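You operate a simulated robot arm through the tools that you are given. There is no shell and no other tool.

Carry out the task below with a simulated robot arm. There is one attempt and no reset: what you move stays moved.

TASK
Shut the water stand's teal drawer, latch the blue cup on the stand and pour in about 40 ml.
Fine: drawer shut, latch with the water stand lever, then pour into the cup from the small white jug; put the jug back. Set down upright: small white jug.
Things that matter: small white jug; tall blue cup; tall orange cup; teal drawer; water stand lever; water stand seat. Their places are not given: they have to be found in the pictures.

It is judged by the outcome, as a careful person would: the job done as asked, and still so three seconds after it is handed in. It fails if anything else is knocked over, pushed out of place, dropped, spilled or broken.

THE ROBOT
A 6-joint arm with a two-finger parallel gripper, fixed in place. Base frame: the origin is on the floor under the middle of its stand, x ahead of it, y to its left, z up. Lengths are in m, angles in rad, forces in N, time in s.
It reaches about 1.313 m from its shoulder. Its first joint turns from -2.897 to 2.897 rad. Payload 3.43 kg.
The tool frame sits at the grasp point between the pads (the TCP): z along the fingers, y along the line on which they close. The tips reach 0.034 m beyond it. Largest opening 0.128 m; finger width 0.024, thickness 0.012; the body of the gripper, 0.048 by 0.13 m, starts 0.096 m behind the TCP.
Orientation is told as [roll, pitch, yaw] about the base's x, y, z axes, in that order, counted from this pose: with the fingers straight down and closing along the base's y, the tool's x points along the base's -x, its y along +y and its z along -z.

THE INTERFACE
- The arm moves only by the tool move_arm. Its argument "rows" is one flat list of numbers, 7 for each row, row after row: the shift along the base's x, y, z in m, then the turn, a rotation vector about the base's x, y, z in degrees, then the closure in counts, from 0 (fully open) to 255 (shut). In form: [tx, ty, tz, wx, wy, wz, fingers, tx, ty, tz, wx, wy, wz, fingers, ...]. A call has 1 to 20 rows; each row shifts and turns the commanded pose from where the row before left it. Rows are played at 5 a second. More than 0.05 m and 0.15 rad between two rows, or a gripper value outside its range, and nothing of the call is played. A pose out of reach is approached as far as the arm can. The call stops where the force on the tool passes 40 N (or 10 N more than at its start, if that is more) or the arm is blocked; 0.2 s more then pass. The fingers move at their own pace (about 0.153 m/s each) and stop on an object; they squeeze with about 27 N. The grip force told is the motor's: it shows also when the fingers shut on nothing. Time passes only in rows, and 0.2 s behind the last, so rows that do not move let the fingers close. The reply holds the time, the measured pose of the TCP, the force on the tool along the base axes, the opening and the grip force, in the units named above and with some noise, with the torque about the TCP (base axes, N m) and any sound that the robot's microphone picked up, and new pictures: "pictures" is both (left out), scene, wrist or none.
- Cameras (640 x 400 px; columns grow to the right, rows downward): "scene" is fixed at [0.3999, -0.6418, 1.4187]; the picture's right is [0.84, -0.54, 0.00], its down [-0.33, -0.51, -0.79] and it looks along [0.43, 0.67, -0.61] (base axes); focal length 317 px, centre (320, 200). "wrist" rides on the gripper at [0.076, -0.011, -0.16] in the tool frame; the picture's right is [0.15, 0.99, 0.00], its down [-0.88, 0.13, -0.46] and it looks along [-0.45, 0.07, 0.89] (tool axes); focal length 234 px, centre (320, 200).
- point_at(camera, pixels): for up to 12 pixels [column, row] of the newest picture of that camera ("zoom" is the newest enlarged one), the place [x, y, z] in the base frame of the surface seen there, good to about 0.003 m, but the place of the scene camera against the robot may be out by one fixed shift of up to 0.012 m in any direction. It takes no simulated time.
- inspect(camera, box): a new picture of the part [left, top, right, bottom] of that camera's present view, enlarged. It takes no simulated time.
- job_done(): hands the job in; it is judged then, once.

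Leave the gripper open and the arm clear of the work at the hand-in unless told otherwise.

The tools are called after "Emit:" as name(argument=value, ...) on one line, values as JSON. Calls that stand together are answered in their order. move_arm: Moves the arm, as the interface text tells. Its arguments: {"type":"object","properties":{"rows":{"type":"array"},"pictures":{"type":"string","enum":["both","scene","wrist","none"]}},"required":["rows"]} The other tools are called the same way: point_at (camera, pixels) gives the place of the surface under pixels of a picture; inspect (camera, box) takes an enlarged picture of a part of a camera's view; job_done () hands the job in.

At the start:

```text
time: 0.0
eef_pos: [0.4507, -0.4029, 1.1716]
tcp_rot: [-0.004, -0.004, -0.001]
contact_force: [-0.9, 0.2, -0.7]
ft_torque: [0.0, 0.01, -0.01]
width: 0.1282
grip_force: 0.0
```

scene: 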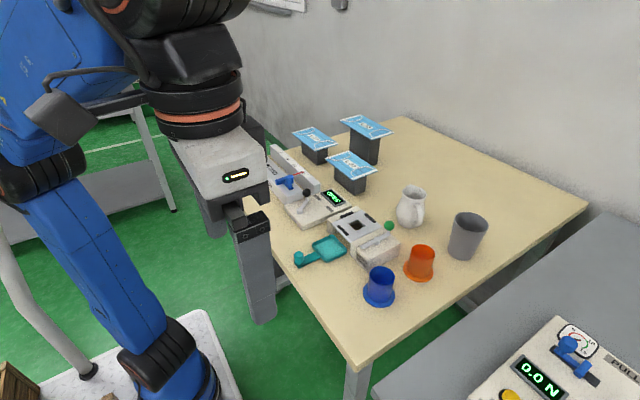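
wrist: 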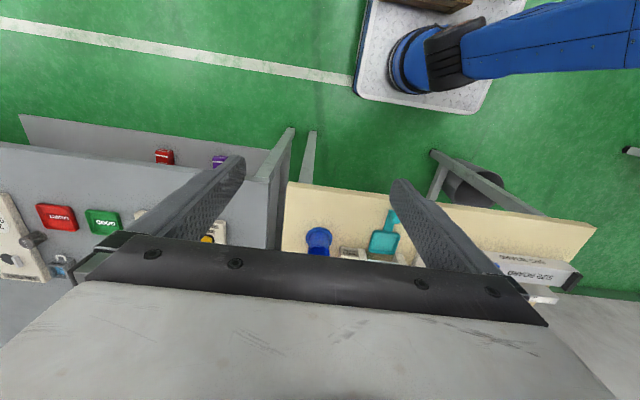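

I see a table holding blue and orange cups, a jug and a stand. I'll enlarge the part of the scene with the water stand, roughly columns 260-500 and rows 120-320.

Emit:
inspect(camera="scene", box=[280, 170, 500, 310])

Emit:
inspect(camera="wrist", box=[260, 170, 620, 320])

```text
2.86 times, centred on (390, 240) of scene
```

zoom: 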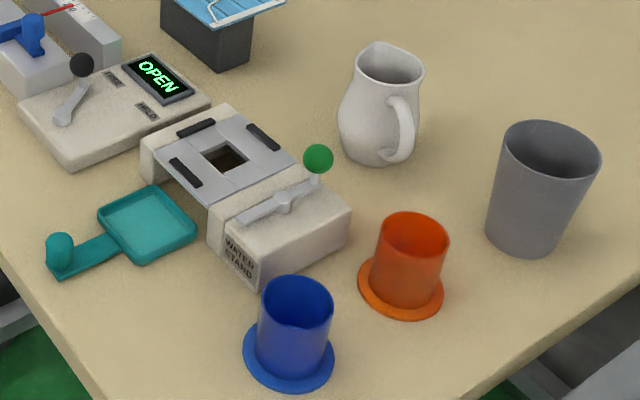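

```text
1.78 times, centred on (440, 245) of wrist
```

zoom: 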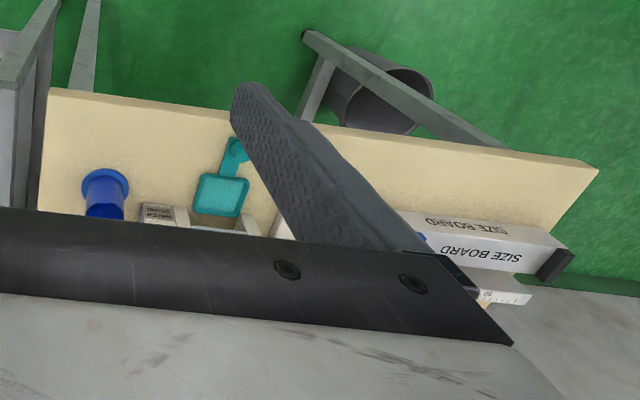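

The stand has a plate seat with a square hole, a green-ball lever on its block and a teal drawer pulled out on its near side. I'll zoom on the scene again so I can measure points there.

Emit:
inspect(camera="scene", box=[290, 195, 410, 275])

```text
5.00 times, centred on (350, 235) of scene
```

zoom: 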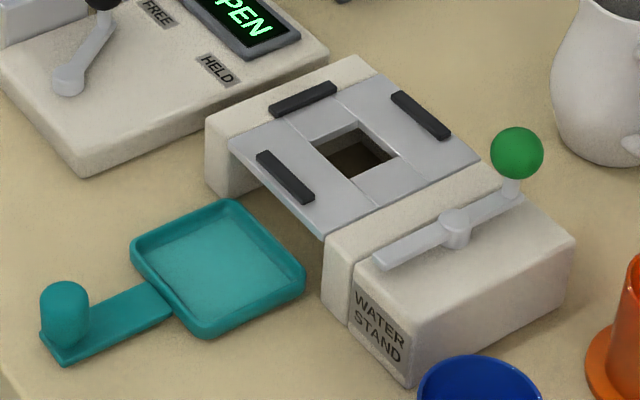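

Now I'll measure the main points in this zoom: hub, ball, bar end, seat corners, hole, stops, drawer and knob.

Emit:
point_at(camera="zoom", pixels=[[456, 222], [516, 150], [385, 258], [303, 98], [421, 115], [285, 177], [322, 234], [232, 145], [385, 78], [478, 160], [358, 165], [330, 153]])

Emit:
point_at(camera="zoom", pixels=[[65, 295], [65, 360], [150, 310], [215, 270], [138, 240], [230, 203], [302, 275], [205, 335], [410, 380], [574, 240], [365, 290], [500, 175]])

```text
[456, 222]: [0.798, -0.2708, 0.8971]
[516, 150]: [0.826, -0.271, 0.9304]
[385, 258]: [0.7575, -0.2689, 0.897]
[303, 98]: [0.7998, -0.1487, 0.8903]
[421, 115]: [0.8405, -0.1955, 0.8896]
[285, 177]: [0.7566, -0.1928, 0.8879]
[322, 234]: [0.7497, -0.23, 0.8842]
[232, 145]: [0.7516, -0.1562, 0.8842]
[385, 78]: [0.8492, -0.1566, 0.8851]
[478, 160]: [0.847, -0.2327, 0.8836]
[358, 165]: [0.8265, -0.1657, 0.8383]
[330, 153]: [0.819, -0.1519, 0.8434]
```

```text
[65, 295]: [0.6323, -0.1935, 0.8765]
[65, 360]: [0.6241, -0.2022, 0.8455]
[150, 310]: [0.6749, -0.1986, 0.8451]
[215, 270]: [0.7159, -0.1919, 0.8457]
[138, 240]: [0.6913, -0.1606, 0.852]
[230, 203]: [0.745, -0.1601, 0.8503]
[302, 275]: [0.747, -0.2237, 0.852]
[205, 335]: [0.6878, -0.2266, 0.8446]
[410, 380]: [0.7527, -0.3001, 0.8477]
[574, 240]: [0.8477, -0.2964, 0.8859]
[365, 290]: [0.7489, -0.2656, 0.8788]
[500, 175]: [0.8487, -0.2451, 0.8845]
```

The stand is axis-aligned: seat centre near (0.80, -0.19, 0.884), lever hub near (0.798, -0.271). Next I'll look at the neighbouring display device and at the cups and jug close up.

Emit:
inspect(camera="scene", box=[260, 140, 400, 235])

Emit:
inspect(camera="scene", box=[350, 175, 500, 310])

```text
4.21 times, centred on (330, 188) of scene
```

zoom: 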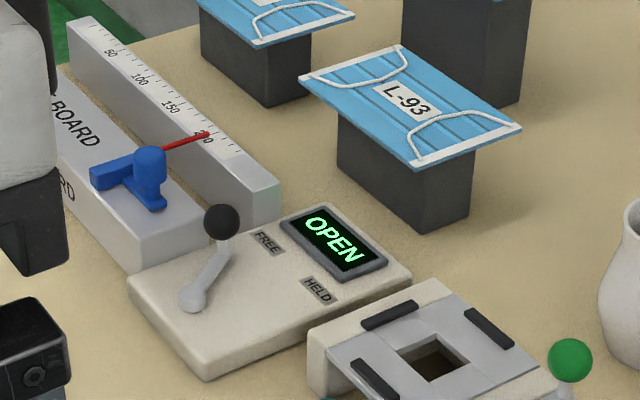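

```text
2.96 times, centred on (425, 242) of scene
```

zoom: 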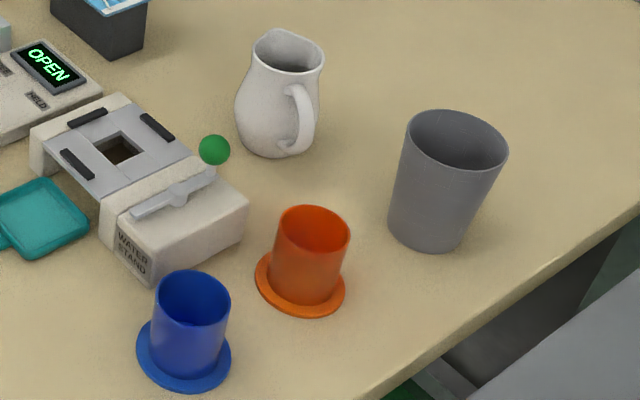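

The black-knobbed FREE/HELD device is a separate fixture that I'll leave alone. I'll measure the cups, jug and grey tumbler in this zoom.

Emit:
point_at(camera="zoom", pixels=[[155, 285], [230, 300], [195, 271], [192, 325], [137, 350], [231, 355], [185, 390], [187, 350], [275, 225], [350, 240], [316, 206], [308, 230]])

Emit:
point_at(camera="zoom", pixels=[[256, 285], [345, 295], [300, 316], [255, 45], [323, 65], [290, 30], [290, 72], [309, 130], [300, 90], [236, 105], [265, 153], [285, 158]])

Emit:
point_at(camera="zoom", pixels=[[405, 130], [508, 150], [460, 110], [395, 225], [430, 250], [240, 330], [560, 230], [390, 390], [290, 60], [270, 35], [302, 155], [312, 100]])

```text
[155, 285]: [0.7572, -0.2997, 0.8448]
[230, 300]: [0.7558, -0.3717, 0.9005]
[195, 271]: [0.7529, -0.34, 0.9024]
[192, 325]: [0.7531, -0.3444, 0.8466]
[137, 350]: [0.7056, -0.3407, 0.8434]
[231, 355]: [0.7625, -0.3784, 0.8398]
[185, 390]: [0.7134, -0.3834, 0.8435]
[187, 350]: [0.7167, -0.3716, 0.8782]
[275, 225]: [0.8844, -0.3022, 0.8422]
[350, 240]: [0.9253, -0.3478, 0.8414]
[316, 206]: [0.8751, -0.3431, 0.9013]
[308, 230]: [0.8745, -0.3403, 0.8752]
```

```text
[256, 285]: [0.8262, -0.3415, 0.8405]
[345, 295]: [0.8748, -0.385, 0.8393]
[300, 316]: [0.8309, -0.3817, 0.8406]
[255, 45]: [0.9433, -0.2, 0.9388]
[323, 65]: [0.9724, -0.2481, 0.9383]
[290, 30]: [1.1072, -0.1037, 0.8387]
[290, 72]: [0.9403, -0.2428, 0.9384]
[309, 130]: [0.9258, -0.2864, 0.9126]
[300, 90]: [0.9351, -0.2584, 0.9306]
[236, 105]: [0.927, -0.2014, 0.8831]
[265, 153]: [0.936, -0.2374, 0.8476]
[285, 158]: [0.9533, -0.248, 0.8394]
```

```text
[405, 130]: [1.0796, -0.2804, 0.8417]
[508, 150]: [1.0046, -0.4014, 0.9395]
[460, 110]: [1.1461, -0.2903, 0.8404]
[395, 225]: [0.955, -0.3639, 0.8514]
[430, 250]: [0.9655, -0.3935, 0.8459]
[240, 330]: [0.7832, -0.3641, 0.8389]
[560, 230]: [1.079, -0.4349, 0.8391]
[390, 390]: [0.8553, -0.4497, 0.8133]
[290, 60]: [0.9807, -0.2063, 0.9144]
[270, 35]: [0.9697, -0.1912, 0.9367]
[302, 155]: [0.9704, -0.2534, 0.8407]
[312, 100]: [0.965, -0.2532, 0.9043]
```

The points are coarse at the edges. I'll zoom closer on each cup.

Emit:
inspect(camera="scene", box=[350, 240, 450, 310])

```text
5.71 times, centred on (400, 275) of scene
```

zoom: 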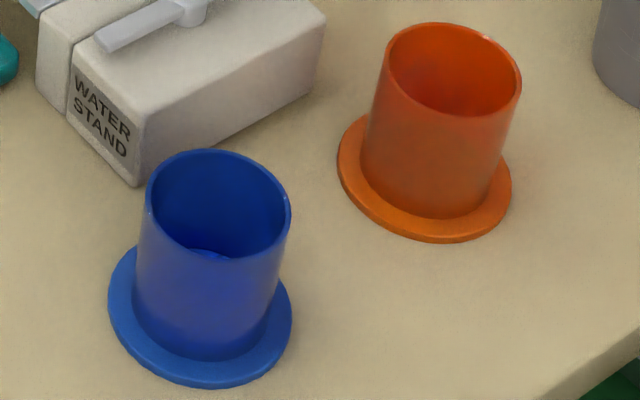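

Emit:
point_at(camera="zoom", pixels=[[150, 210], [288, 220], [208, 152], [235, 258], [113, 295], [288, 320], [205, 382], [130, 260], [205, 300], [210, 256], [210, 200], [285, 290]])

Emit:
point_at(camera="zoom", pixels=[[391, 60], [518, 95], [450, 25], [460, 115], [342, 155], [508, 190], [440, 238], [355, 125], [440, 160], [442, 80], [150, 190], [320, 40]])

```text
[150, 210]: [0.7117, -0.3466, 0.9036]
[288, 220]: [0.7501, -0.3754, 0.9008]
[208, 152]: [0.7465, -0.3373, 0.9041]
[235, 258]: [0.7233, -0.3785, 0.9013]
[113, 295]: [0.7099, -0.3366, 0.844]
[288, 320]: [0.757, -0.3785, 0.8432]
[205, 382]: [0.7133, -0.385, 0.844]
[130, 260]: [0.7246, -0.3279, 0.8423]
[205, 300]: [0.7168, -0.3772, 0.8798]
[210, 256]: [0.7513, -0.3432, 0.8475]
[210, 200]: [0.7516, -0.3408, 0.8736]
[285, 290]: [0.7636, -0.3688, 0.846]
```

```text
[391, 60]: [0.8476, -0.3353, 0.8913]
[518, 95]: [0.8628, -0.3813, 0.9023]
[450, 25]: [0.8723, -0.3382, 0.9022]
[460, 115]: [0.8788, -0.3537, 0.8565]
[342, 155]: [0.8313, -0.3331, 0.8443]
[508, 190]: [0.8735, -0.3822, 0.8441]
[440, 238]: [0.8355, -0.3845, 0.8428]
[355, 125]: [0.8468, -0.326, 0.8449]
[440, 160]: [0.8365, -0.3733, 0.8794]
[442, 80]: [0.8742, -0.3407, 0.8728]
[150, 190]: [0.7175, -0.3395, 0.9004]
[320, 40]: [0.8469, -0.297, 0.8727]
```

Blue cup: centre about (0.733, -0.358), rim z 0.903, flange radius about 0.033. Orange cup: about (0.853, -0.357). Next I'll zoom on the jug.

Emit:
inspect(camera="scene", box=[385, 175, 445, 235])

```text
6.67 times, centred on (415, 205) of scene
```

zoom: 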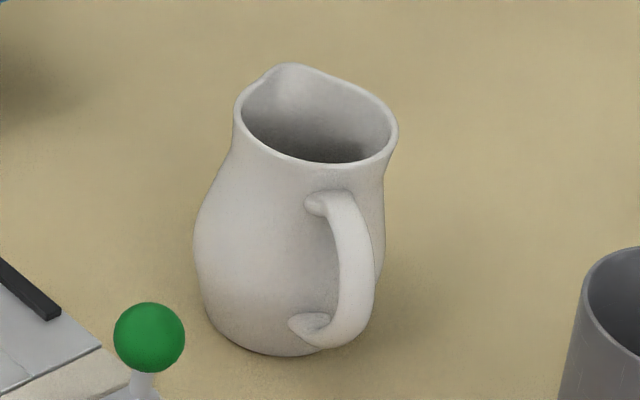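

The jug's spout is at (285, 68) in this zoom and the handle is opposite, near (350, 270). I'll measure the rim, spout, handle and body.

Emit:
point_at(camera="zoom", pixels=[[290, 66], [240, 100], [237, 115], [280, 155], [330, 166], [380, 152], [395, 125], [350, 84], [310, 120], [340, 140], [300, 100], [330, 72]])

Emit:
point_at(camera="zoom", pixels=[[325, 198], [350, 220], [362, 270], [345, 325], [300, 325], [198, 230], [215, 310], [265, 352], [235, 170], [380, 200], [260, 240], [290, 260]])

```text
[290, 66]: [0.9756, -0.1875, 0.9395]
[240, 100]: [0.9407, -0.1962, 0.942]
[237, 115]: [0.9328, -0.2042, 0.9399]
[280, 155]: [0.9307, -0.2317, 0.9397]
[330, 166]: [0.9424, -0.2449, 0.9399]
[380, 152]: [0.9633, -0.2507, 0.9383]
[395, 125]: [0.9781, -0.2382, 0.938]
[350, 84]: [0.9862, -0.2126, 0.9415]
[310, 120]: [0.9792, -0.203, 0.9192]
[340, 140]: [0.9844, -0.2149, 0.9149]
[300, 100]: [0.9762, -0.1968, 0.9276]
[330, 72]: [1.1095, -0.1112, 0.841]
```

```text
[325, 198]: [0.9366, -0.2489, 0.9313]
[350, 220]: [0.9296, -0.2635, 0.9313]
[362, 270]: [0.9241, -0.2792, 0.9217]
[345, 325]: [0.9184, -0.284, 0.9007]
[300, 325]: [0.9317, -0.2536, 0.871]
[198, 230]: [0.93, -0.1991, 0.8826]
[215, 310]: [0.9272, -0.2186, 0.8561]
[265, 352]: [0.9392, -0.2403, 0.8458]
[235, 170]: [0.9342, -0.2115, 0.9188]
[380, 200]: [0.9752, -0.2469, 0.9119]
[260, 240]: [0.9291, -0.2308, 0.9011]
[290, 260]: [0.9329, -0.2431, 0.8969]
```

Jug: rim centre about (0.957, -0.222), rim z 0.94, spout pointing about 61° from +x, handle opposite. The drawer comes first. I'll move above and in front of its knob, closing the fingers on the way, then look with the wrist camera.

Emit:
move_arm(rows=[0.0185, 0.0297, -0.017, 0, 0, 0, 255, 0.0185, 0.0297, -0.017, 0, 0, 0, 255, 0.0185, 0.0297, -0.017, 0, 0, 0, 255, 0.0185, 0.0297, -0.017, 0, 0, 0, 255, 0.0185, 0.0297, -0.017, 0, 0, 0, 255, 0.0185, 0.0297, -0.017, 0, 0, 0, 255, 0.0185, 0.0297, -0.017, 0, 0, 0, 255, 0, 0, 0, 0, 0, 0, 255])

```text
time: 1.8
eef_pos: [0.58, -0.1945, 1.0517]
tcp_rot: [-0.004, -0.003, -0.001]
contact_force: [0.0, -0.3, -0.2]
ft_torque: [-0.01, 0.02, 0.01]
width: 0.0
grip_force: 26.6
```

scene: 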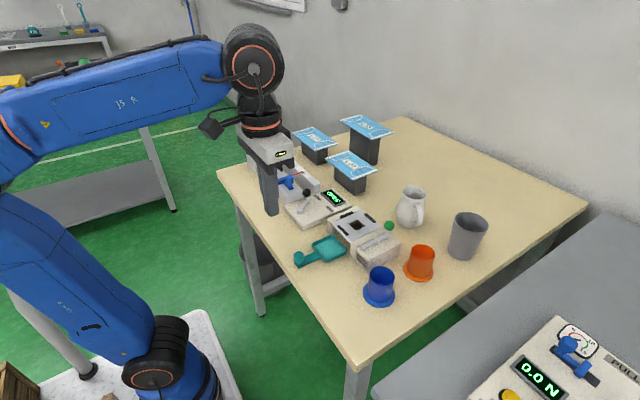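
wrist: 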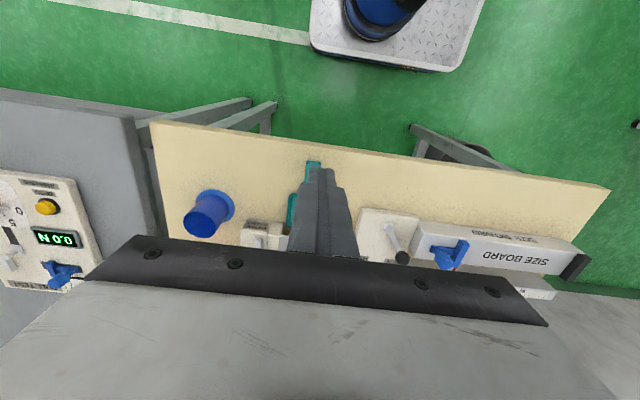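

The arm tracks well. The wrist view has no scene-camera offset, so I'll compare a few points. The cup is at (208, 212) and the stand label at (262, 232).

Emit:
inspect(camera="wrist", box=[170, 140, 410, 290])

```text
2.67 times, centred on (290, 215) of wrist
```

zoom: 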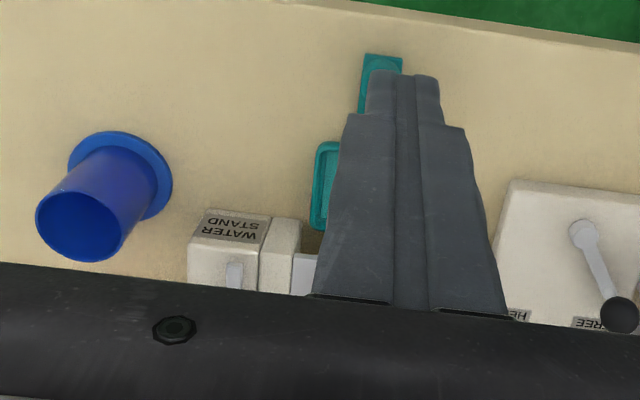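

Emit:
point_at(camera="zoom", pixels=[[70, 162], [170, 190], [115, 134], [40, 205], [127, 225], [85, 258], [192, 245], [265, 250], [295, 255], [383, 60], [325, 150], [316, 220]])

Emit:
point_at(camera="scene", pixels=[[389, 226], [299, 258]])

```text
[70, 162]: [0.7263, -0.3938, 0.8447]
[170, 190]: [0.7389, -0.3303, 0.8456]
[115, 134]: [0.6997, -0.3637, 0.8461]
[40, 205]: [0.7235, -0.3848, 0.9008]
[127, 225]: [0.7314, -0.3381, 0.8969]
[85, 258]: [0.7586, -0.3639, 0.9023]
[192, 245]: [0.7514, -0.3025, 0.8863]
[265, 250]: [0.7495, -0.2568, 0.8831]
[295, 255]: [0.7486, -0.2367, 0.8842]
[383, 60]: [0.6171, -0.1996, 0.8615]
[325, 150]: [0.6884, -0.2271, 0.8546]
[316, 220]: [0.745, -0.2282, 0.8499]
```

```text
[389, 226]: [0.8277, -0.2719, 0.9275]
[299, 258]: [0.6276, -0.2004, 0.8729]
```

Offsets are small: scene-frame y needs about -0.003. The cup centre is about (0.732, -0.362) and the drawer centreline about y -0.195. I'll lower the closed fingers in front of the knob at x 0.58, with the tips at z≈0.856.

Emit:
move_arm(rows=[0, 0, -0.04, 0, 0, 0, 255, 0, 0, -0.04, 0, 0, 0, 255, 0, 0, -0.04, 0, 0, 0, 255, 0, 0, -0.025, 0, 0, 0, 255, 0, 0, -0.017, 0, 0, 0, 255, 0, 0, 0, 0, 0, 0, 255])

```text
time: 3.2
eef_pos: [0.5802, -0.1956, 0.8901]
tcp_rot: [-0.005, -0.002, -0.001]
contact_force: [-0.7, 0.0, 0.1]
ft_torque: [0.01, 0.0, 0.0]
width: 0.0001
grip_force: 26.9
```

scene: 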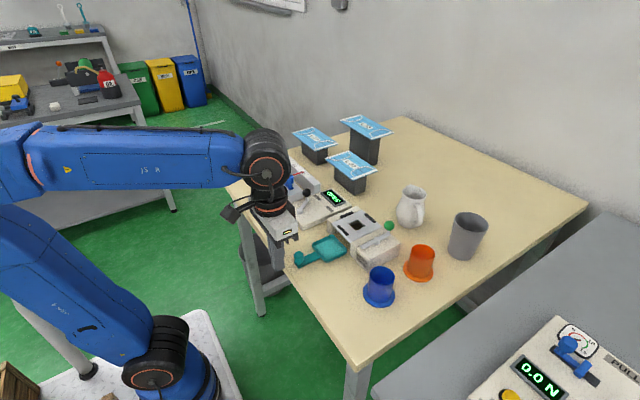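
wrist: 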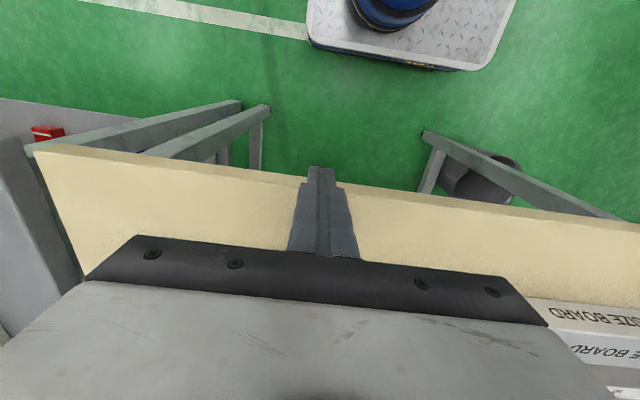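

The fingers are in front of the knob with no contact. I'll push slowly in +x, first to x≈0.65, and check the force.

Emit:
move_arm(rows=[0.01, 0, 0, 0, 0, 0, 255, 0.01, 0, 0, 0, 0, 0, 255, 0.01, 0, 0, 0, 0, 0, 255, 0.01, 0, 0, 0, 0, 0, 255, 0.01, 0, 0, 0, 0, 0, 255, 0.01, 0, 0, 0, 0, 0, 255, 0.01, 0, 0, 0, 0, 0, 255], pictures="scene")

```text
time: 4.8
eef_pos: [0.6502, -0.1958, 0.8913]
tcp_rot: [-0.005, -0.003, 0.0]
contact_force: [0.5, 0.4, 0.0]
ft_torque: [0.03, -0.01, -0.02]
width: 0.0001
grip_force: 27.1
```

scene: 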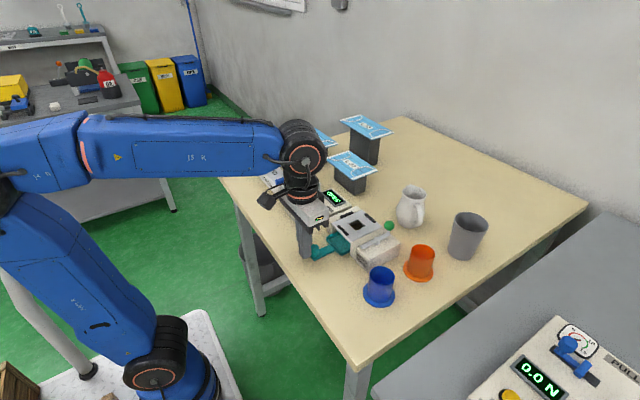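

The drawer is sliding in with almost no force. I'll continue to x≈0.69, then in small steps.

Emit:
move_arm(rows=[0.01, 0, 0, 0, 0, 0, 255, 0.01, 0, 0, 0, 0, 0, 255, 0.01, 0, 0, 0, 0, 0, 255, 0.005, 0, 0, 0, 0, 0, 255, 0.005, 0, 0, 0, 0, 0, 255], pictures="scene")

Emit:
inspect(camera="scene", box=[280, 190, 400, 270])

```text
time: 6.0
eef_pos: [0.6898, -0.1948, 0.8907]
tcp_rot: [-0.006, -0.004, -0.001]
contact_force: [-0.1, -0.5, 0.6]
ft_torque: [-0.02, 0.0, 0.0]
width: 0.0
grip_force: 26.9
```

scene: 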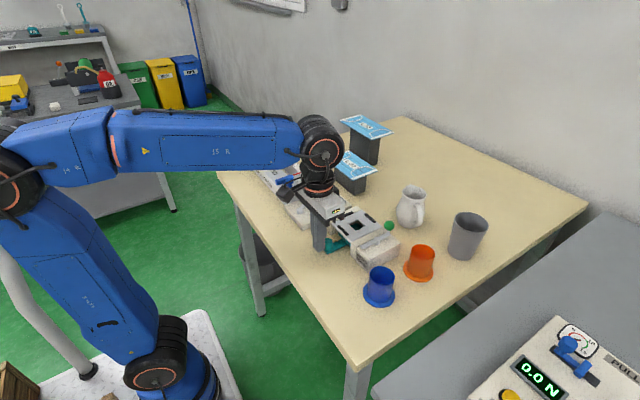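

```text
5.00 times, centred on (340, 230) of scene
```

zoom: 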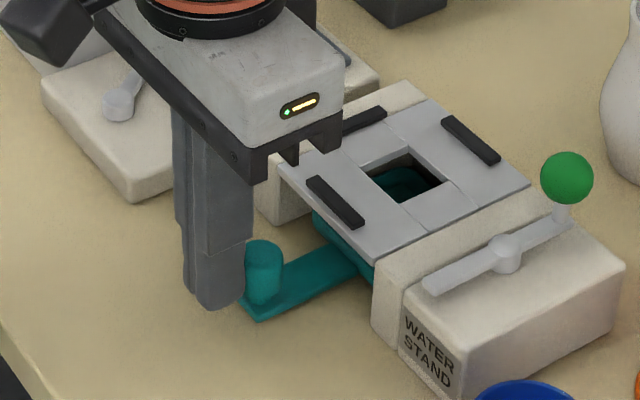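

The tray is nearly in and visible through the hole, with its front edge still slightly out. I'll keep pushing in 4 mm steps.

Emit:
move_arm(rows=[0.004, 0, 0, 0, 0, 0, 255, 0.004, 0, 0, 0, 0, 0, 255, 0.004, 0, 0, 0, 0, 0, 255, 0.004, 0, 0, 0, 0, 0, 255], pictures="none")

Emit:
inspect(camera="scene", box=[280, 190, 400, 270])

```text
time: 6.5
eef_pos: [0.69, -0.1943, 0.8916]
tcp_rot: [-0.006, 0.006, 0.0]
contact_force: [-15.9, -1.5, 4.3]
ft_torque: [-0.08, 0.53, -0.05]
width: 0.0
grip_force: 27.1
stopped in row 2: the force on the tool passed its limit at 48 N (the readings are from after the stop); the commanded pose is now the measured one
```

```text
5.00 times, centred on (340, 230) of scene
```

zoom: 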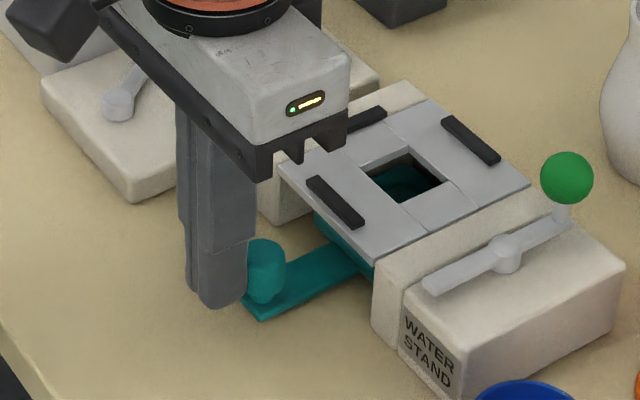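

The force jumped to 48 N at x≈0.694. The tray has moved about 0.08 m and is centred under the hole, so it is at its end stop. I'll back off, rise and verify.

Emit:
move_arm(rows=[-0.01, 0, 0, 0, 0, 0, 255, -0.02, 0, 0, 0, 0, 0, 255, -0.02, 0, 0, 0, 0, 0, 255, 0, 0, 0.04, 0, 0, 0, 255, 0, 0, 0.04, 0, 0, 0, 255, 0, 0, 0.04, 0, 0, 0, 115, 0, 0, 0.04, 0, 0, 0, 115, 0, 0, 0, 0, 0, 0, 115])

Emit:
inspect(camera="scene", box=[290, 195, 410, 275])

```text
time: 8.3
eef_pos: [0.6408, -0.1953, 1.0502]
tcp_rot: [-0.005, 0.004, -0.001]
contact_force: [0.2, 0.5, 1.3]
ft_torque: [-0.01, 0.02, -0.02]
width: 0.07
grip_force: 0.0
```

scene: 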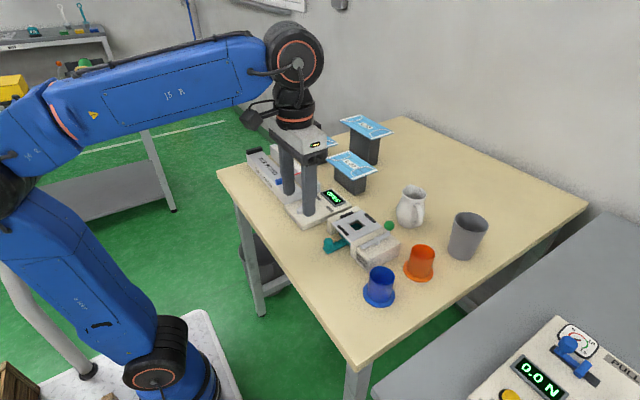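
wrist: 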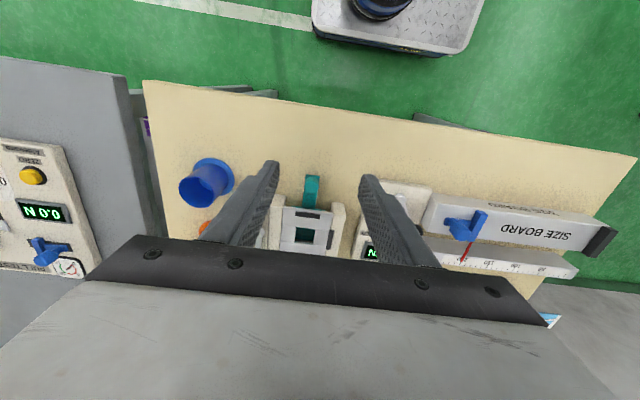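

```text
5.00 times, centred on (350, 235) of scene
```

zoom: 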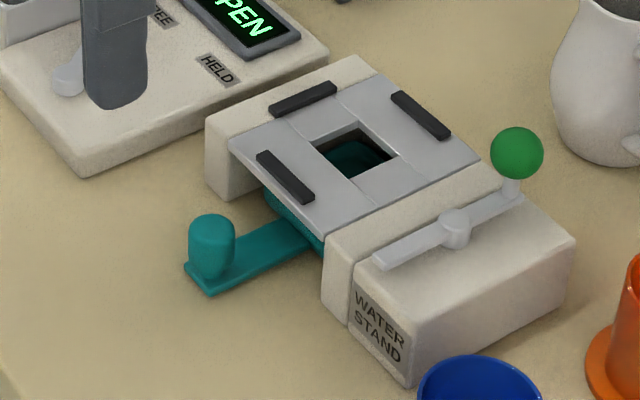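

The drawer stayed in. Now I'll measure the seat from the wrist view to correct for the camera shift.

Emit:
inspect(camera="wrist", box=[250, 160, 370, 250])

```text
4.44 times, centred on (310, 205) of wrist
```

zoom: 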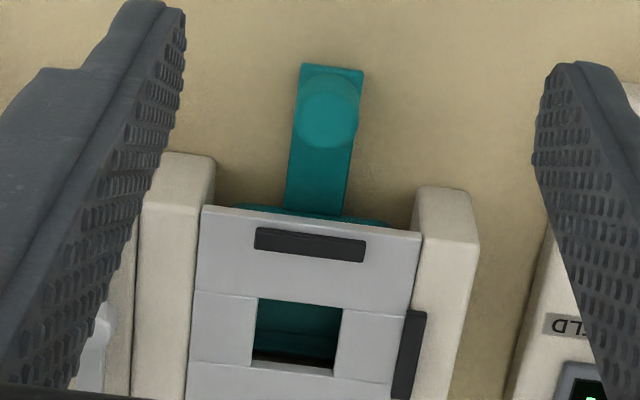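

Emit:
point_at(camera="zoom", pixels=[[203, 207], [420, 234], [256, 240], [364, 248], [310, 229], [310, 260], [258, 300], [342, 310], [254, 360], [404, 350], [425, 320], [330, 90]])

Emit:
point_at(camera="zoom", pixels=[[300, 66], [362, 72], [235, 207], [390, 224], [396, 380], [398, 395], [192, 340], [418, 260], [130, 380], [333, 373], [300, 370], [95, 330]])

```text
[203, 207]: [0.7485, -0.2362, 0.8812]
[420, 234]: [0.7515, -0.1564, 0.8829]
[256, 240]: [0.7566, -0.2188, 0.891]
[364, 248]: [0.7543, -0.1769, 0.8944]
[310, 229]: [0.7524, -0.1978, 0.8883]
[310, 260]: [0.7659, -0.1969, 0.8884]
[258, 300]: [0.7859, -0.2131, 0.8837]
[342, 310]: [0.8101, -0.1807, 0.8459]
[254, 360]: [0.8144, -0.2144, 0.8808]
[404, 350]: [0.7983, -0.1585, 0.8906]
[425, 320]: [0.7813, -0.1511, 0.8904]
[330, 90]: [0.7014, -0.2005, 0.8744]
```

```text
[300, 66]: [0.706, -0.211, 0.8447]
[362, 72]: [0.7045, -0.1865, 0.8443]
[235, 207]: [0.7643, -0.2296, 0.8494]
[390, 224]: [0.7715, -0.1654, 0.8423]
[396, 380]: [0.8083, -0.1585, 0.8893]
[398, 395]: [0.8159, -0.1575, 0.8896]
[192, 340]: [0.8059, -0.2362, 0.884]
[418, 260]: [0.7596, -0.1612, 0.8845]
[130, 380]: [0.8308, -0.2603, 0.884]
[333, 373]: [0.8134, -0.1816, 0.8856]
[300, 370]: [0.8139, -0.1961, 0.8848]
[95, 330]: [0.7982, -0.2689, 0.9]
```

From the wrist view the seat's hole centre is about (0.800, -0.197), and the stops leave only about 1-2 mm around the flange. I'll grasp the cup with the fingers closing along x so that x gets centred, which needs a 90° yaw over the blue cup. I'll move there now at z≈1.05.

Emit:
move_arm(rows=[0.0076, -0.0139, 0, 0, 0, 7.5, 115, 0.0076, -0.0139, 0, 0, 0, 7.5, 115, 0.0076, -0.0139, 0, 0, 0, 7.5, 115, 0.0076, -0.0139, 0, 0, 0, 7.5, 115, 0.0076, -0.0139, 0, 0, 0, 7.5, 115, 0.0076, -0.0139, 0, 0, 0, 7.5, 115, 0.0076, -0.0139, 0, 0, 0, 7.5, 115, 0.0076, -0.0139, 0, 0, 0, 7.5, 115, 0.0076, -0.0139, 0, 0, 0, 7.5, 115, 0.0076, -0.0139, 0, 0, 0, 7.5, 115, 0.0076, -0.0139, 0, 0, 0, 7.5, 115, 0.0076, -0.0139, 0, 0, 0, 7.5, 115, 0, 0, 0, 0, 0, 0, 115])

```text
time: 11.1
eef_pos: [0.7345, -0.3619, 1.0506]
tcp_rot: [-0.006, 0.006, 1.57]
contact_force: [-0.4, 1.0, 0.0]
ft_torque: [0.02, 0.0, 0.03]
width: 0.0701
grip_force: 0.1
```

scene: 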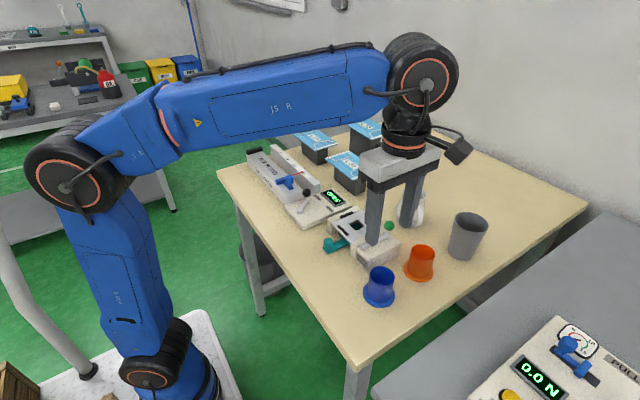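
wrist: 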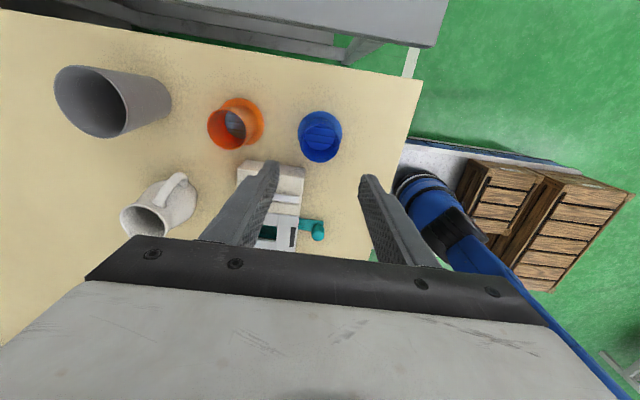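

The cup is in view at (320, 135). I'll enlarge it for exact positions and to look inside the cup and at the lever.

Emit:
inspect(camera="wrist", box=[280, 90, 360, 180])

```text
4.44 times, centred on (320, 135) of wrist
```

zoom: 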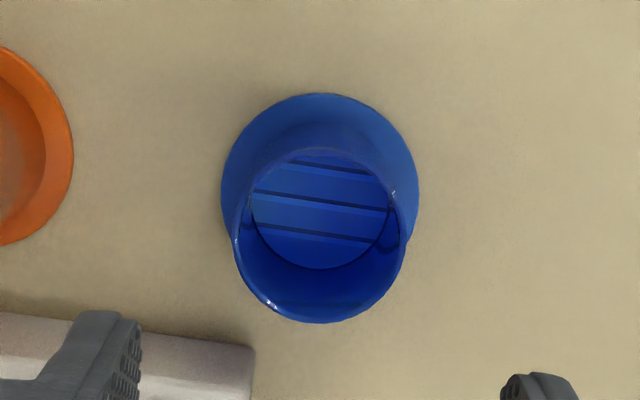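

Emit:
point_at(camera="zoom", pixels=[[223, 185], [416, 190], [320, 95], [235, 235], [404, 240], [320, 321], [320, 210], [330, 185], [330, 200], [330, 235], [345, 172], [320, 150]])

Emit:
inspect(camera="wrist", box=[190, 80, 280, 160])

```text
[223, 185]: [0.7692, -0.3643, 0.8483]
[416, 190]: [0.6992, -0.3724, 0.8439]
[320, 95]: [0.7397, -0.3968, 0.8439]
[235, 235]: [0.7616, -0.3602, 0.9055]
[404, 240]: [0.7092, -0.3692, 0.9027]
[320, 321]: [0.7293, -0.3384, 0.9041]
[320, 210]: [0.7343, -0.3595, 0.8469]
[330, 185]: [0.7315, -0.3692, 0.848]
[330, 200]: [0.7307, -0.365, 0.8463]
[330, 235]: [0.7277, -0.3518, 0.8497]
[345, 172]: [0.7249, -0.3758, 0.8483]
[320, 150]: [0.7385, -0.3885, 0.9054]
```

```text
5.00 times, centred on (235, 120) of wrist
```

zoom: 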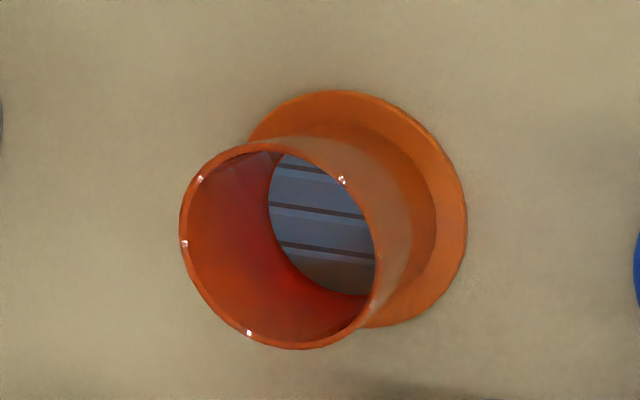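

Emit:
point_at(camera="zoom", pixels=[[320, 220], [340, 255], [310, 190], [350, 280], [220, 250], [465, 210], [335, 92], [430, 305]])

Emit:
inspect(camera="wrist", box=[230, 150, 350, 250])

```text
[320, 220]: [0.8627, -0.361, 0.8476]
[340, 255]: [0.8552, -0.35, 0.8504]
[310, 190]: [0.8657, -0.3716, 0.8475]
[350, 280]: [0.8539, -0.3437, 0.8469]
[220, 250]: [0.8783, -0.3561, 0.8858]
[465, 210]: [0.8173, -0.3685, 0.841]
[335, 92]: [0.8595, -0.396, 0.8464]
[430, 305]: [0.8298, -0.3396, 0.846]
```

```text
4.00 times, centred on (290, 200) of wrist
```

zoom: 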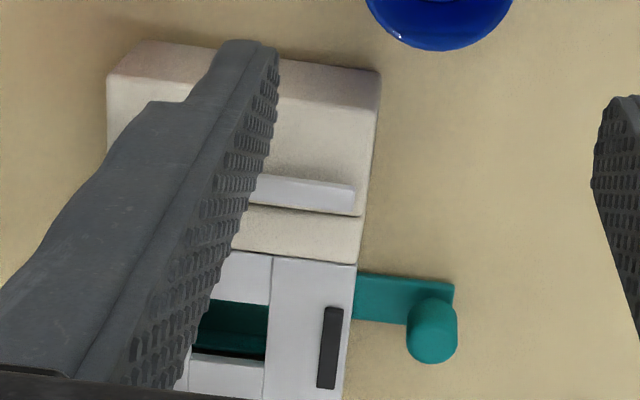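

Both cups are empty, with the inner bottom at z≈0.8475. The blue cup's centre is about (0.735, -0.363), almost exactly under the TCP. I'll descend with the 0.07 m opening to TCP z≈0.887.

Emit:
move_arm(rows=[0, -0.001, -0.04, 0, 0, 0, 115, 0, 0, -0.04, 0, 0, 0, 115, 0, 0, -0.04, 0, 0, 0, 115, 0, 0, -0.025, 0, 0, 0, 115, 0, 0, -0.018, 0, 0, 0, 115, 0, 0, 0, 0, 0, 0, 115])

```text
time: 12.5
eef_pos: [0.7325, -0.3612, 0.8879]
tcp_rot: [-0.006, 0.005, 1.568]
contact_force: [0.3, 0.7, 0.4]
ft_torque: [0.0, -0.01, -0.03]
width: 0.0701
grip_force: 0.1
```

scene: 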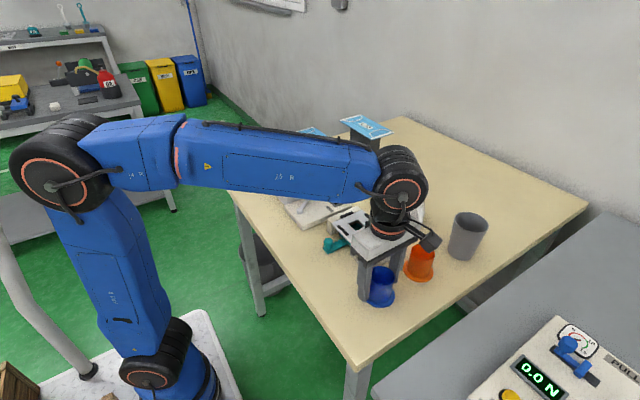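
wrist: 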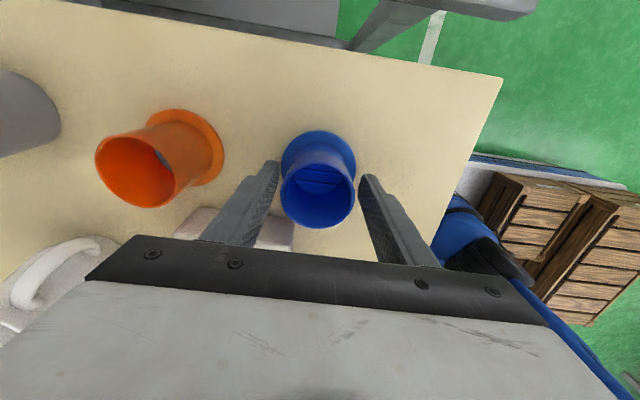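

The fingers straddle the cup evenly, so I'll close.

Emit:
move_arm(rows=[0, 0, 0, 0, 0, 0, 140, 0, 0, 0, 0, 0, 0, 160, 0, 0, 0, 0, 0, 0, 255, 0, 0, 0, 0, 0, 0, 255, 0, 0, 0, 0, 0, 0, 255])

Emit:
inspect(camera="wrist", box=[250, 100, 390, 250])

```text
time: 13.7
eef_pos: [0.7335, -0.3613, 0.8873]
tcp_rot: [-0.005, 0.006, 1.569]
contact_force: [0.1, 0.3, 0.7]
ft_torque: [0.0, 0.04, 0.01]
width: 0.0511
grip_force: 26.8
```

scene: 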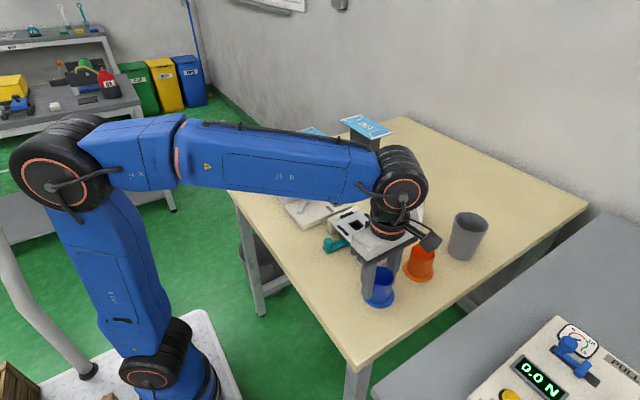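
wrist: 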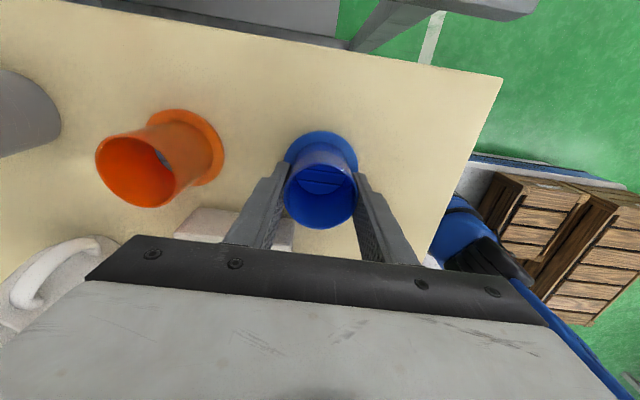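

```text
2.67 times, centred on (320, 175) of wrist
```

zoom: 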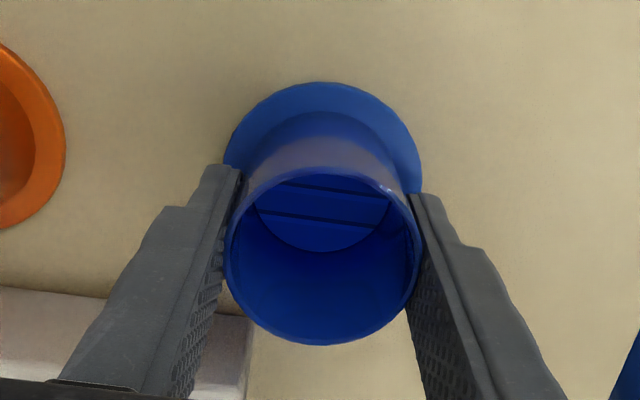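

The cup is gripped at width 0.0511. I'll measure its y offset relative to the TCP.

Emit:
point_at(camera="zoom", pixels=[[325, 84], [330, 169], [318, 343], [226, 155], [420, 165], [325, 92], [320, 339], [330, 173], [280, 215], [330, 235]])

```text
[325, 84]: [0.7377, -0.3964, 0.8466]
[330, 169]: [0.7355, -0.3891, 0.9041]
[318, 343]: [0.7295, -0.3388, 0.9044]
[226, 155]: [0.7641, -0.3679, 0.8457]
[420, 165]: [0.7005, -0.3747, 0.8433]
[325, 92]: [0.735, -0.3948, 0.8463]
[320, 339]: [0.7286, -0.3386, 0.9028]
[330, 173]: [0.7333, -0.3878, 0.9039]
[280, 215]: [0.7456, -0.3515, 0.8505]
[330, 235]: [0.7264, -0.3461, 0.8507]
```

The cup centre is about 2 mm on the -y side of the TCP. I'll lift 0.145 m straight up, clear of the lever ball.

Emit:
move_arm(rows=[0, 0, 0.01, 0, 0, 0, 255, 0, 0, 0.03, 0, 0, 0, 255, 0, 0, 0.035, 0, 0, 0, 255, 0, 0, 0.035, 0, 0, 0, 255, 0, 0, 0.035, 0, 0, 0, 255, 0, 0, 0, 0, 0, 0, 255])

Emit:
inspect(camera="wrist", box=[220, 130, 380, 250])

```text
time: 15.1
eef_pos: [0.7335, -0.3621, 1.0313]
tcp_rot: [-0.006, 0.005, 1.568]
contact_force: [-0.2, 0.4, -0.7]
ft_torque: [-0.04, -0.01, -0.04]
width: 0.0512
grip_force: 27.2
```

scene: 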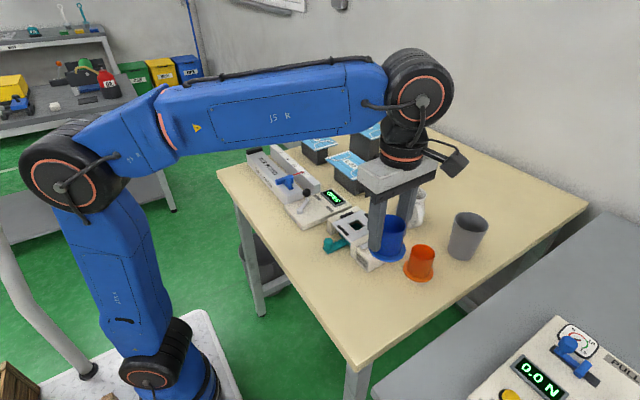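
wrist: 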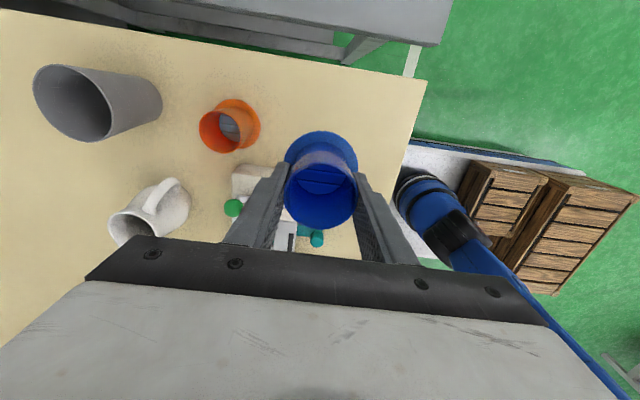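

```text
3.33 times, centred on (300, 190) of wrist
```

zoom: 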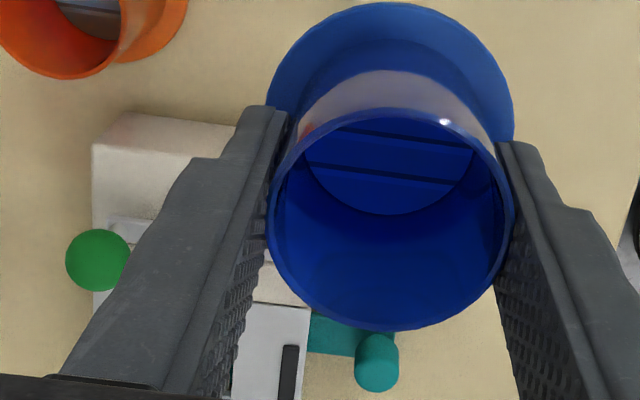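

Lifted fine. I'll zoom the scene camera strongly on the seat to measure the stops' inner edges.

Emit:
inspect(camera="scene", box=[330, 205, 380, 240])

```text
11.43 times, centred on (355, 222) of scene
```

zoom: 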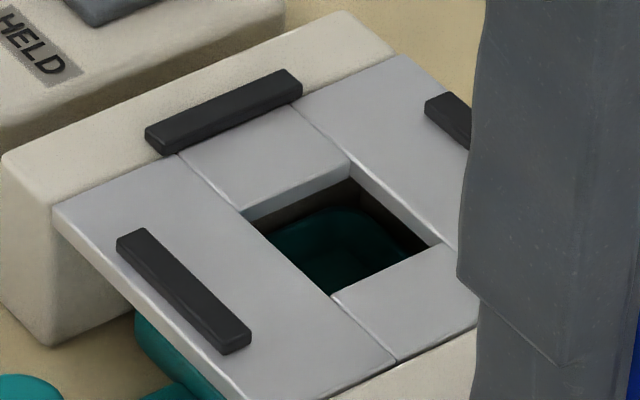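

Emit:
point_at(camera="zoom", pixels=[[148, 237], [196, 283], [240, 325], [125, 245], [170, 293], [222, 352], [168, 154], [230, 127], [295, 97], [155, 130], [220, 100], [290, 72]])

Emit:
point_at(camera="zoom", pixels=[[237, 212], [351, 162], [441, 246], [330, 300], [427, 105], [452, 134], [60, 207], [395, 62], [398, 364], [232, 398], [200, 180], [290, 115]])

```text
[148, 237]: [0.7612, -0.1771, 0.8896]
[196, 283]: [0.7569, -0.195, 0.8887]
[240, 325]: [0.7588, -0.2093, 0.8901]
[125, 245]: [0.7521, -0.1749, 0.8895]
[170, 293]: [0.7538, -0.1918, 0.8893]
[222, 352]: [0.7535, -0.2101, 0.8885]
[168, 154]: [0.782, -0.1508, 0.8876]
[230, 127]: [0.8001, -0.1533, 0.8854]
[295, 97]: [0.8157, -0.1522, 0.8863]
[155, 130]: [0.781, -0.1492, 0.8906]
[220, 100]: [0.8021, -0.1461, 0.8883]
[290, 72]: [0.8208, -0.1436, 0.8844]
```

```text
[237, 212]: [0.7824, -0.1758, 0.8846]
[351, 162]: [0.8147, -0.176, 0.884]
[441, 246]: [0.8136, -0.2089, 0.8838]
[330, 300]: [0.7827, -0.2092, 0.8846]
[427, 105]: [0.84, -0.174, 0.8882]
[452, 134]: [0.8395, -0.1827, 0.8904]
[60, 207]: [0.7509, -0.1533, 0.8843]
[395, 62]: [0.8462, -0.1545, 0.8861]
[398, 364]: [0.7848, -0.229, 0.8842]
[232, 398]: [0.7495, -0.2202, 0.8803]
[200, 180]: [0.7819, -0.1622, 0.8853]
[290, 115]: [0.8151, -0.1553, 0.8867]
```

In the scene frame the hole centre is (0.798, -0.1925), while the wrist sees it at (0.800, -0.197), the same shift I found for the cup. The seat target is (0.800, -0.197), so I want the TCP at (0.800, -0.195). I'll carry the cup over the seat at z 1.03.

Emit:
move_arm(rows=[0.0133, 0.0334, 0, 0, 0, 0, 255, 0.0133, 0.0334, 0, 0, 0, 0, 255, 0.0133, 0.0334, 0, 0, 0, 0, 255, 0.0133, 0.0334, 0, 0, 0, 0, 255, 0.0133, 0.0334, 0, 0, 0, 0, 255, 0, 0, -0.02, 0, 0, 0, 255, 0, 0, -0.02, 0, 0, 0, 255, 0, 0, -0.02, 0, 0, 0, 255, 0, 0, 0, 0, 0, 0, 255])

Emit:
inspect(camera="wrist", box=[220, 100, 420, 250])

Emit:
inspect(camera="scene", box=[320, 185, 420, 255])

```text
time: 17.1
eef_pos: [0.8009, -0.1952, 0.9727]
tcp_rot: [-0.007, 0.007, 1.57]
contact_force: [0.4, -0.2, 0.2]
ft_torque: [0.01, 0.03, -0.01]
width: 0.0511
grip_force: 27.2
```

scene: 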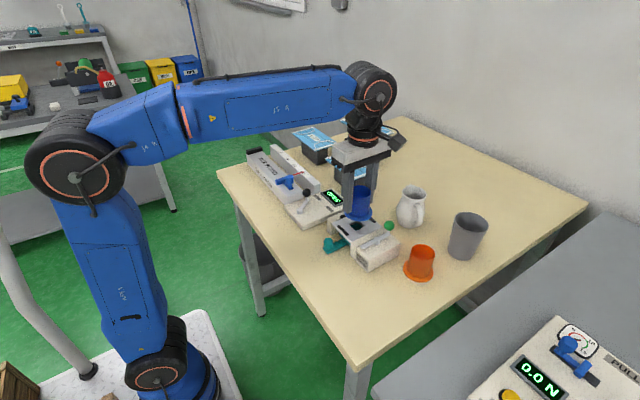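
wrist: 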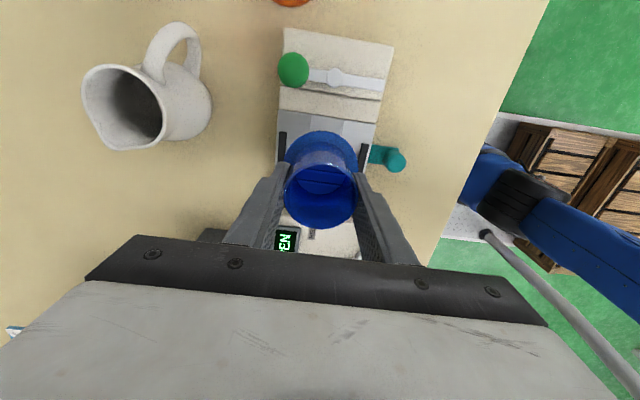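

```text
2.67 times, centred on (320, 175) of wrist
```

zoom: 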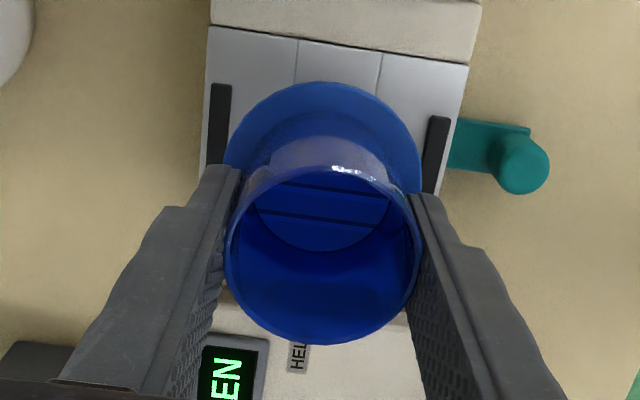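

```text
5.71 times, centred on (370, 220) of scene
```

zoom: 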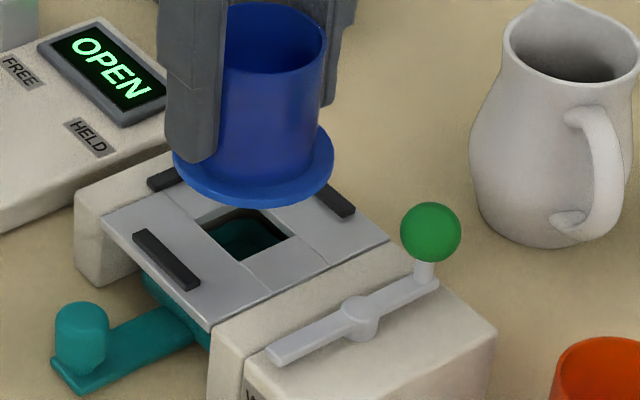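

The cup hangs over the seat. I'll take a tighter wrist zoom to check both side stops against the flange.

Emit:
inspect(camera="wrist", box=[260, 100, 380, 180])

```text
5.00 times, centred on (320, 140) of wrist
```

zoom: 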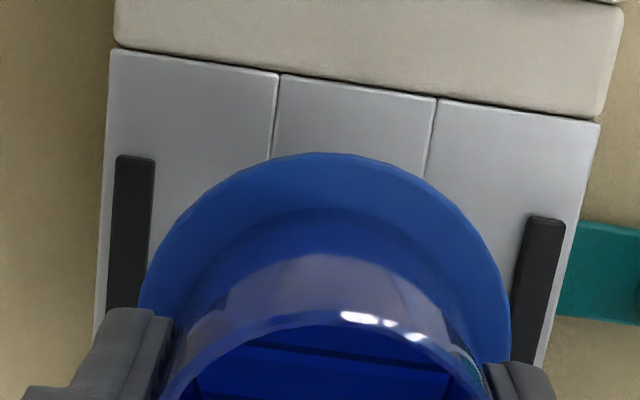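

Emit:
point_at(camera="zoom", pixels=[[151, 200], [153, 165], [120, 200], [530, 250], [525, 290], [560, 250], [278, 120], [433, 140], [114, 70], [597, 128], [280, 72], [435, 97]])

Emit:
point_at(camera="zoom", pixels=[[145, 280], [505, 290], [335, 154], [175, 235], [470, 230], [320, 315]])

```text
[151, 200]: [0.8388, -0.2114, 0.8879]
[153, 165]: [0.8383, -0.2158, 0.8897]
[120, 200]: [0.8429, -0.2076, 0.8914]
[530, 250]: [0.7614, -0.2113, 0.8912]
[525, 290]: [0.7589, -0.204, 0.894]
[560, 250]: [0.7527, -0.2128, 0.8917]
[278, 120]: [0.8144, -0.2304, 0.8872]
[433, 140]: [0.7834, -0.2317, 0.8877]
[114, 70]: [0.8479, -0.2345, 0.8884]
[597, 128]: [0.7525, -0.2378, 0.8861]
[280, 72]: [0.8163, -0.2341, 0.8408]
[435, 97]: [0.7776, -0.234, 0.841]
```

```text
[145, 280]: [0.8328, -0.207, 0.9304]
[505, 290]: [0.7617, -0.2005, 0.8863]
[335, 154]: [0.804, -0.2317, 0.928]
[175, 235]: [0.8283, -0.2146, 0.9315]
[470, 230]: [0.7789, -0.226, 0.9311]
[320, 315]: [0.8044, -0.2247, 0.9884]
```

The stops' inner faces are at x 0.838 and 0.7605, so the centre is 0.7995 and the cup is centred. The flange edge at y -0.2317 puts the cup centre at y≈-0.197. I'll lower gently, expecting contact near TCP z 0.934.

Emit:
move_arm(rows=[-0.0007, 0, -0.012, 0, 0, 0, 255, 0, 0, -0.012, 0, 0, 0, 255, 0, 0, -0.008, 0, 0, 0, 255, 0, 0, -0.003, 0, 0, 0, 255, 0, 0, 0, 0, 0, 0, 255], pictures="none")

Emit:
inspect(camera="scene", box=[330, 185, 400, 245])

```text
time: 18.3
eef_pos: [0.7984, -0.1962, 0.9365]
tcp_rot: [-0.006, 0.006, 1.569]
contact_force: [0.1, -0.2, -0.3]
ft_torque: [-0.03, 0.01, 0.02]
width: 0.0509
grip_force: 27.3
```

```text
6.67 times, centred on (365, 215) of scene
```

zoom: 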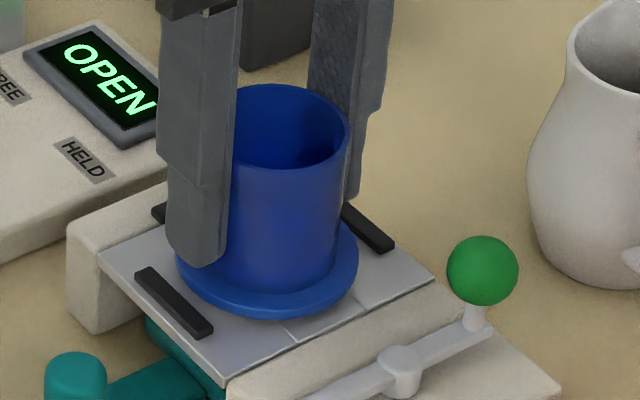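

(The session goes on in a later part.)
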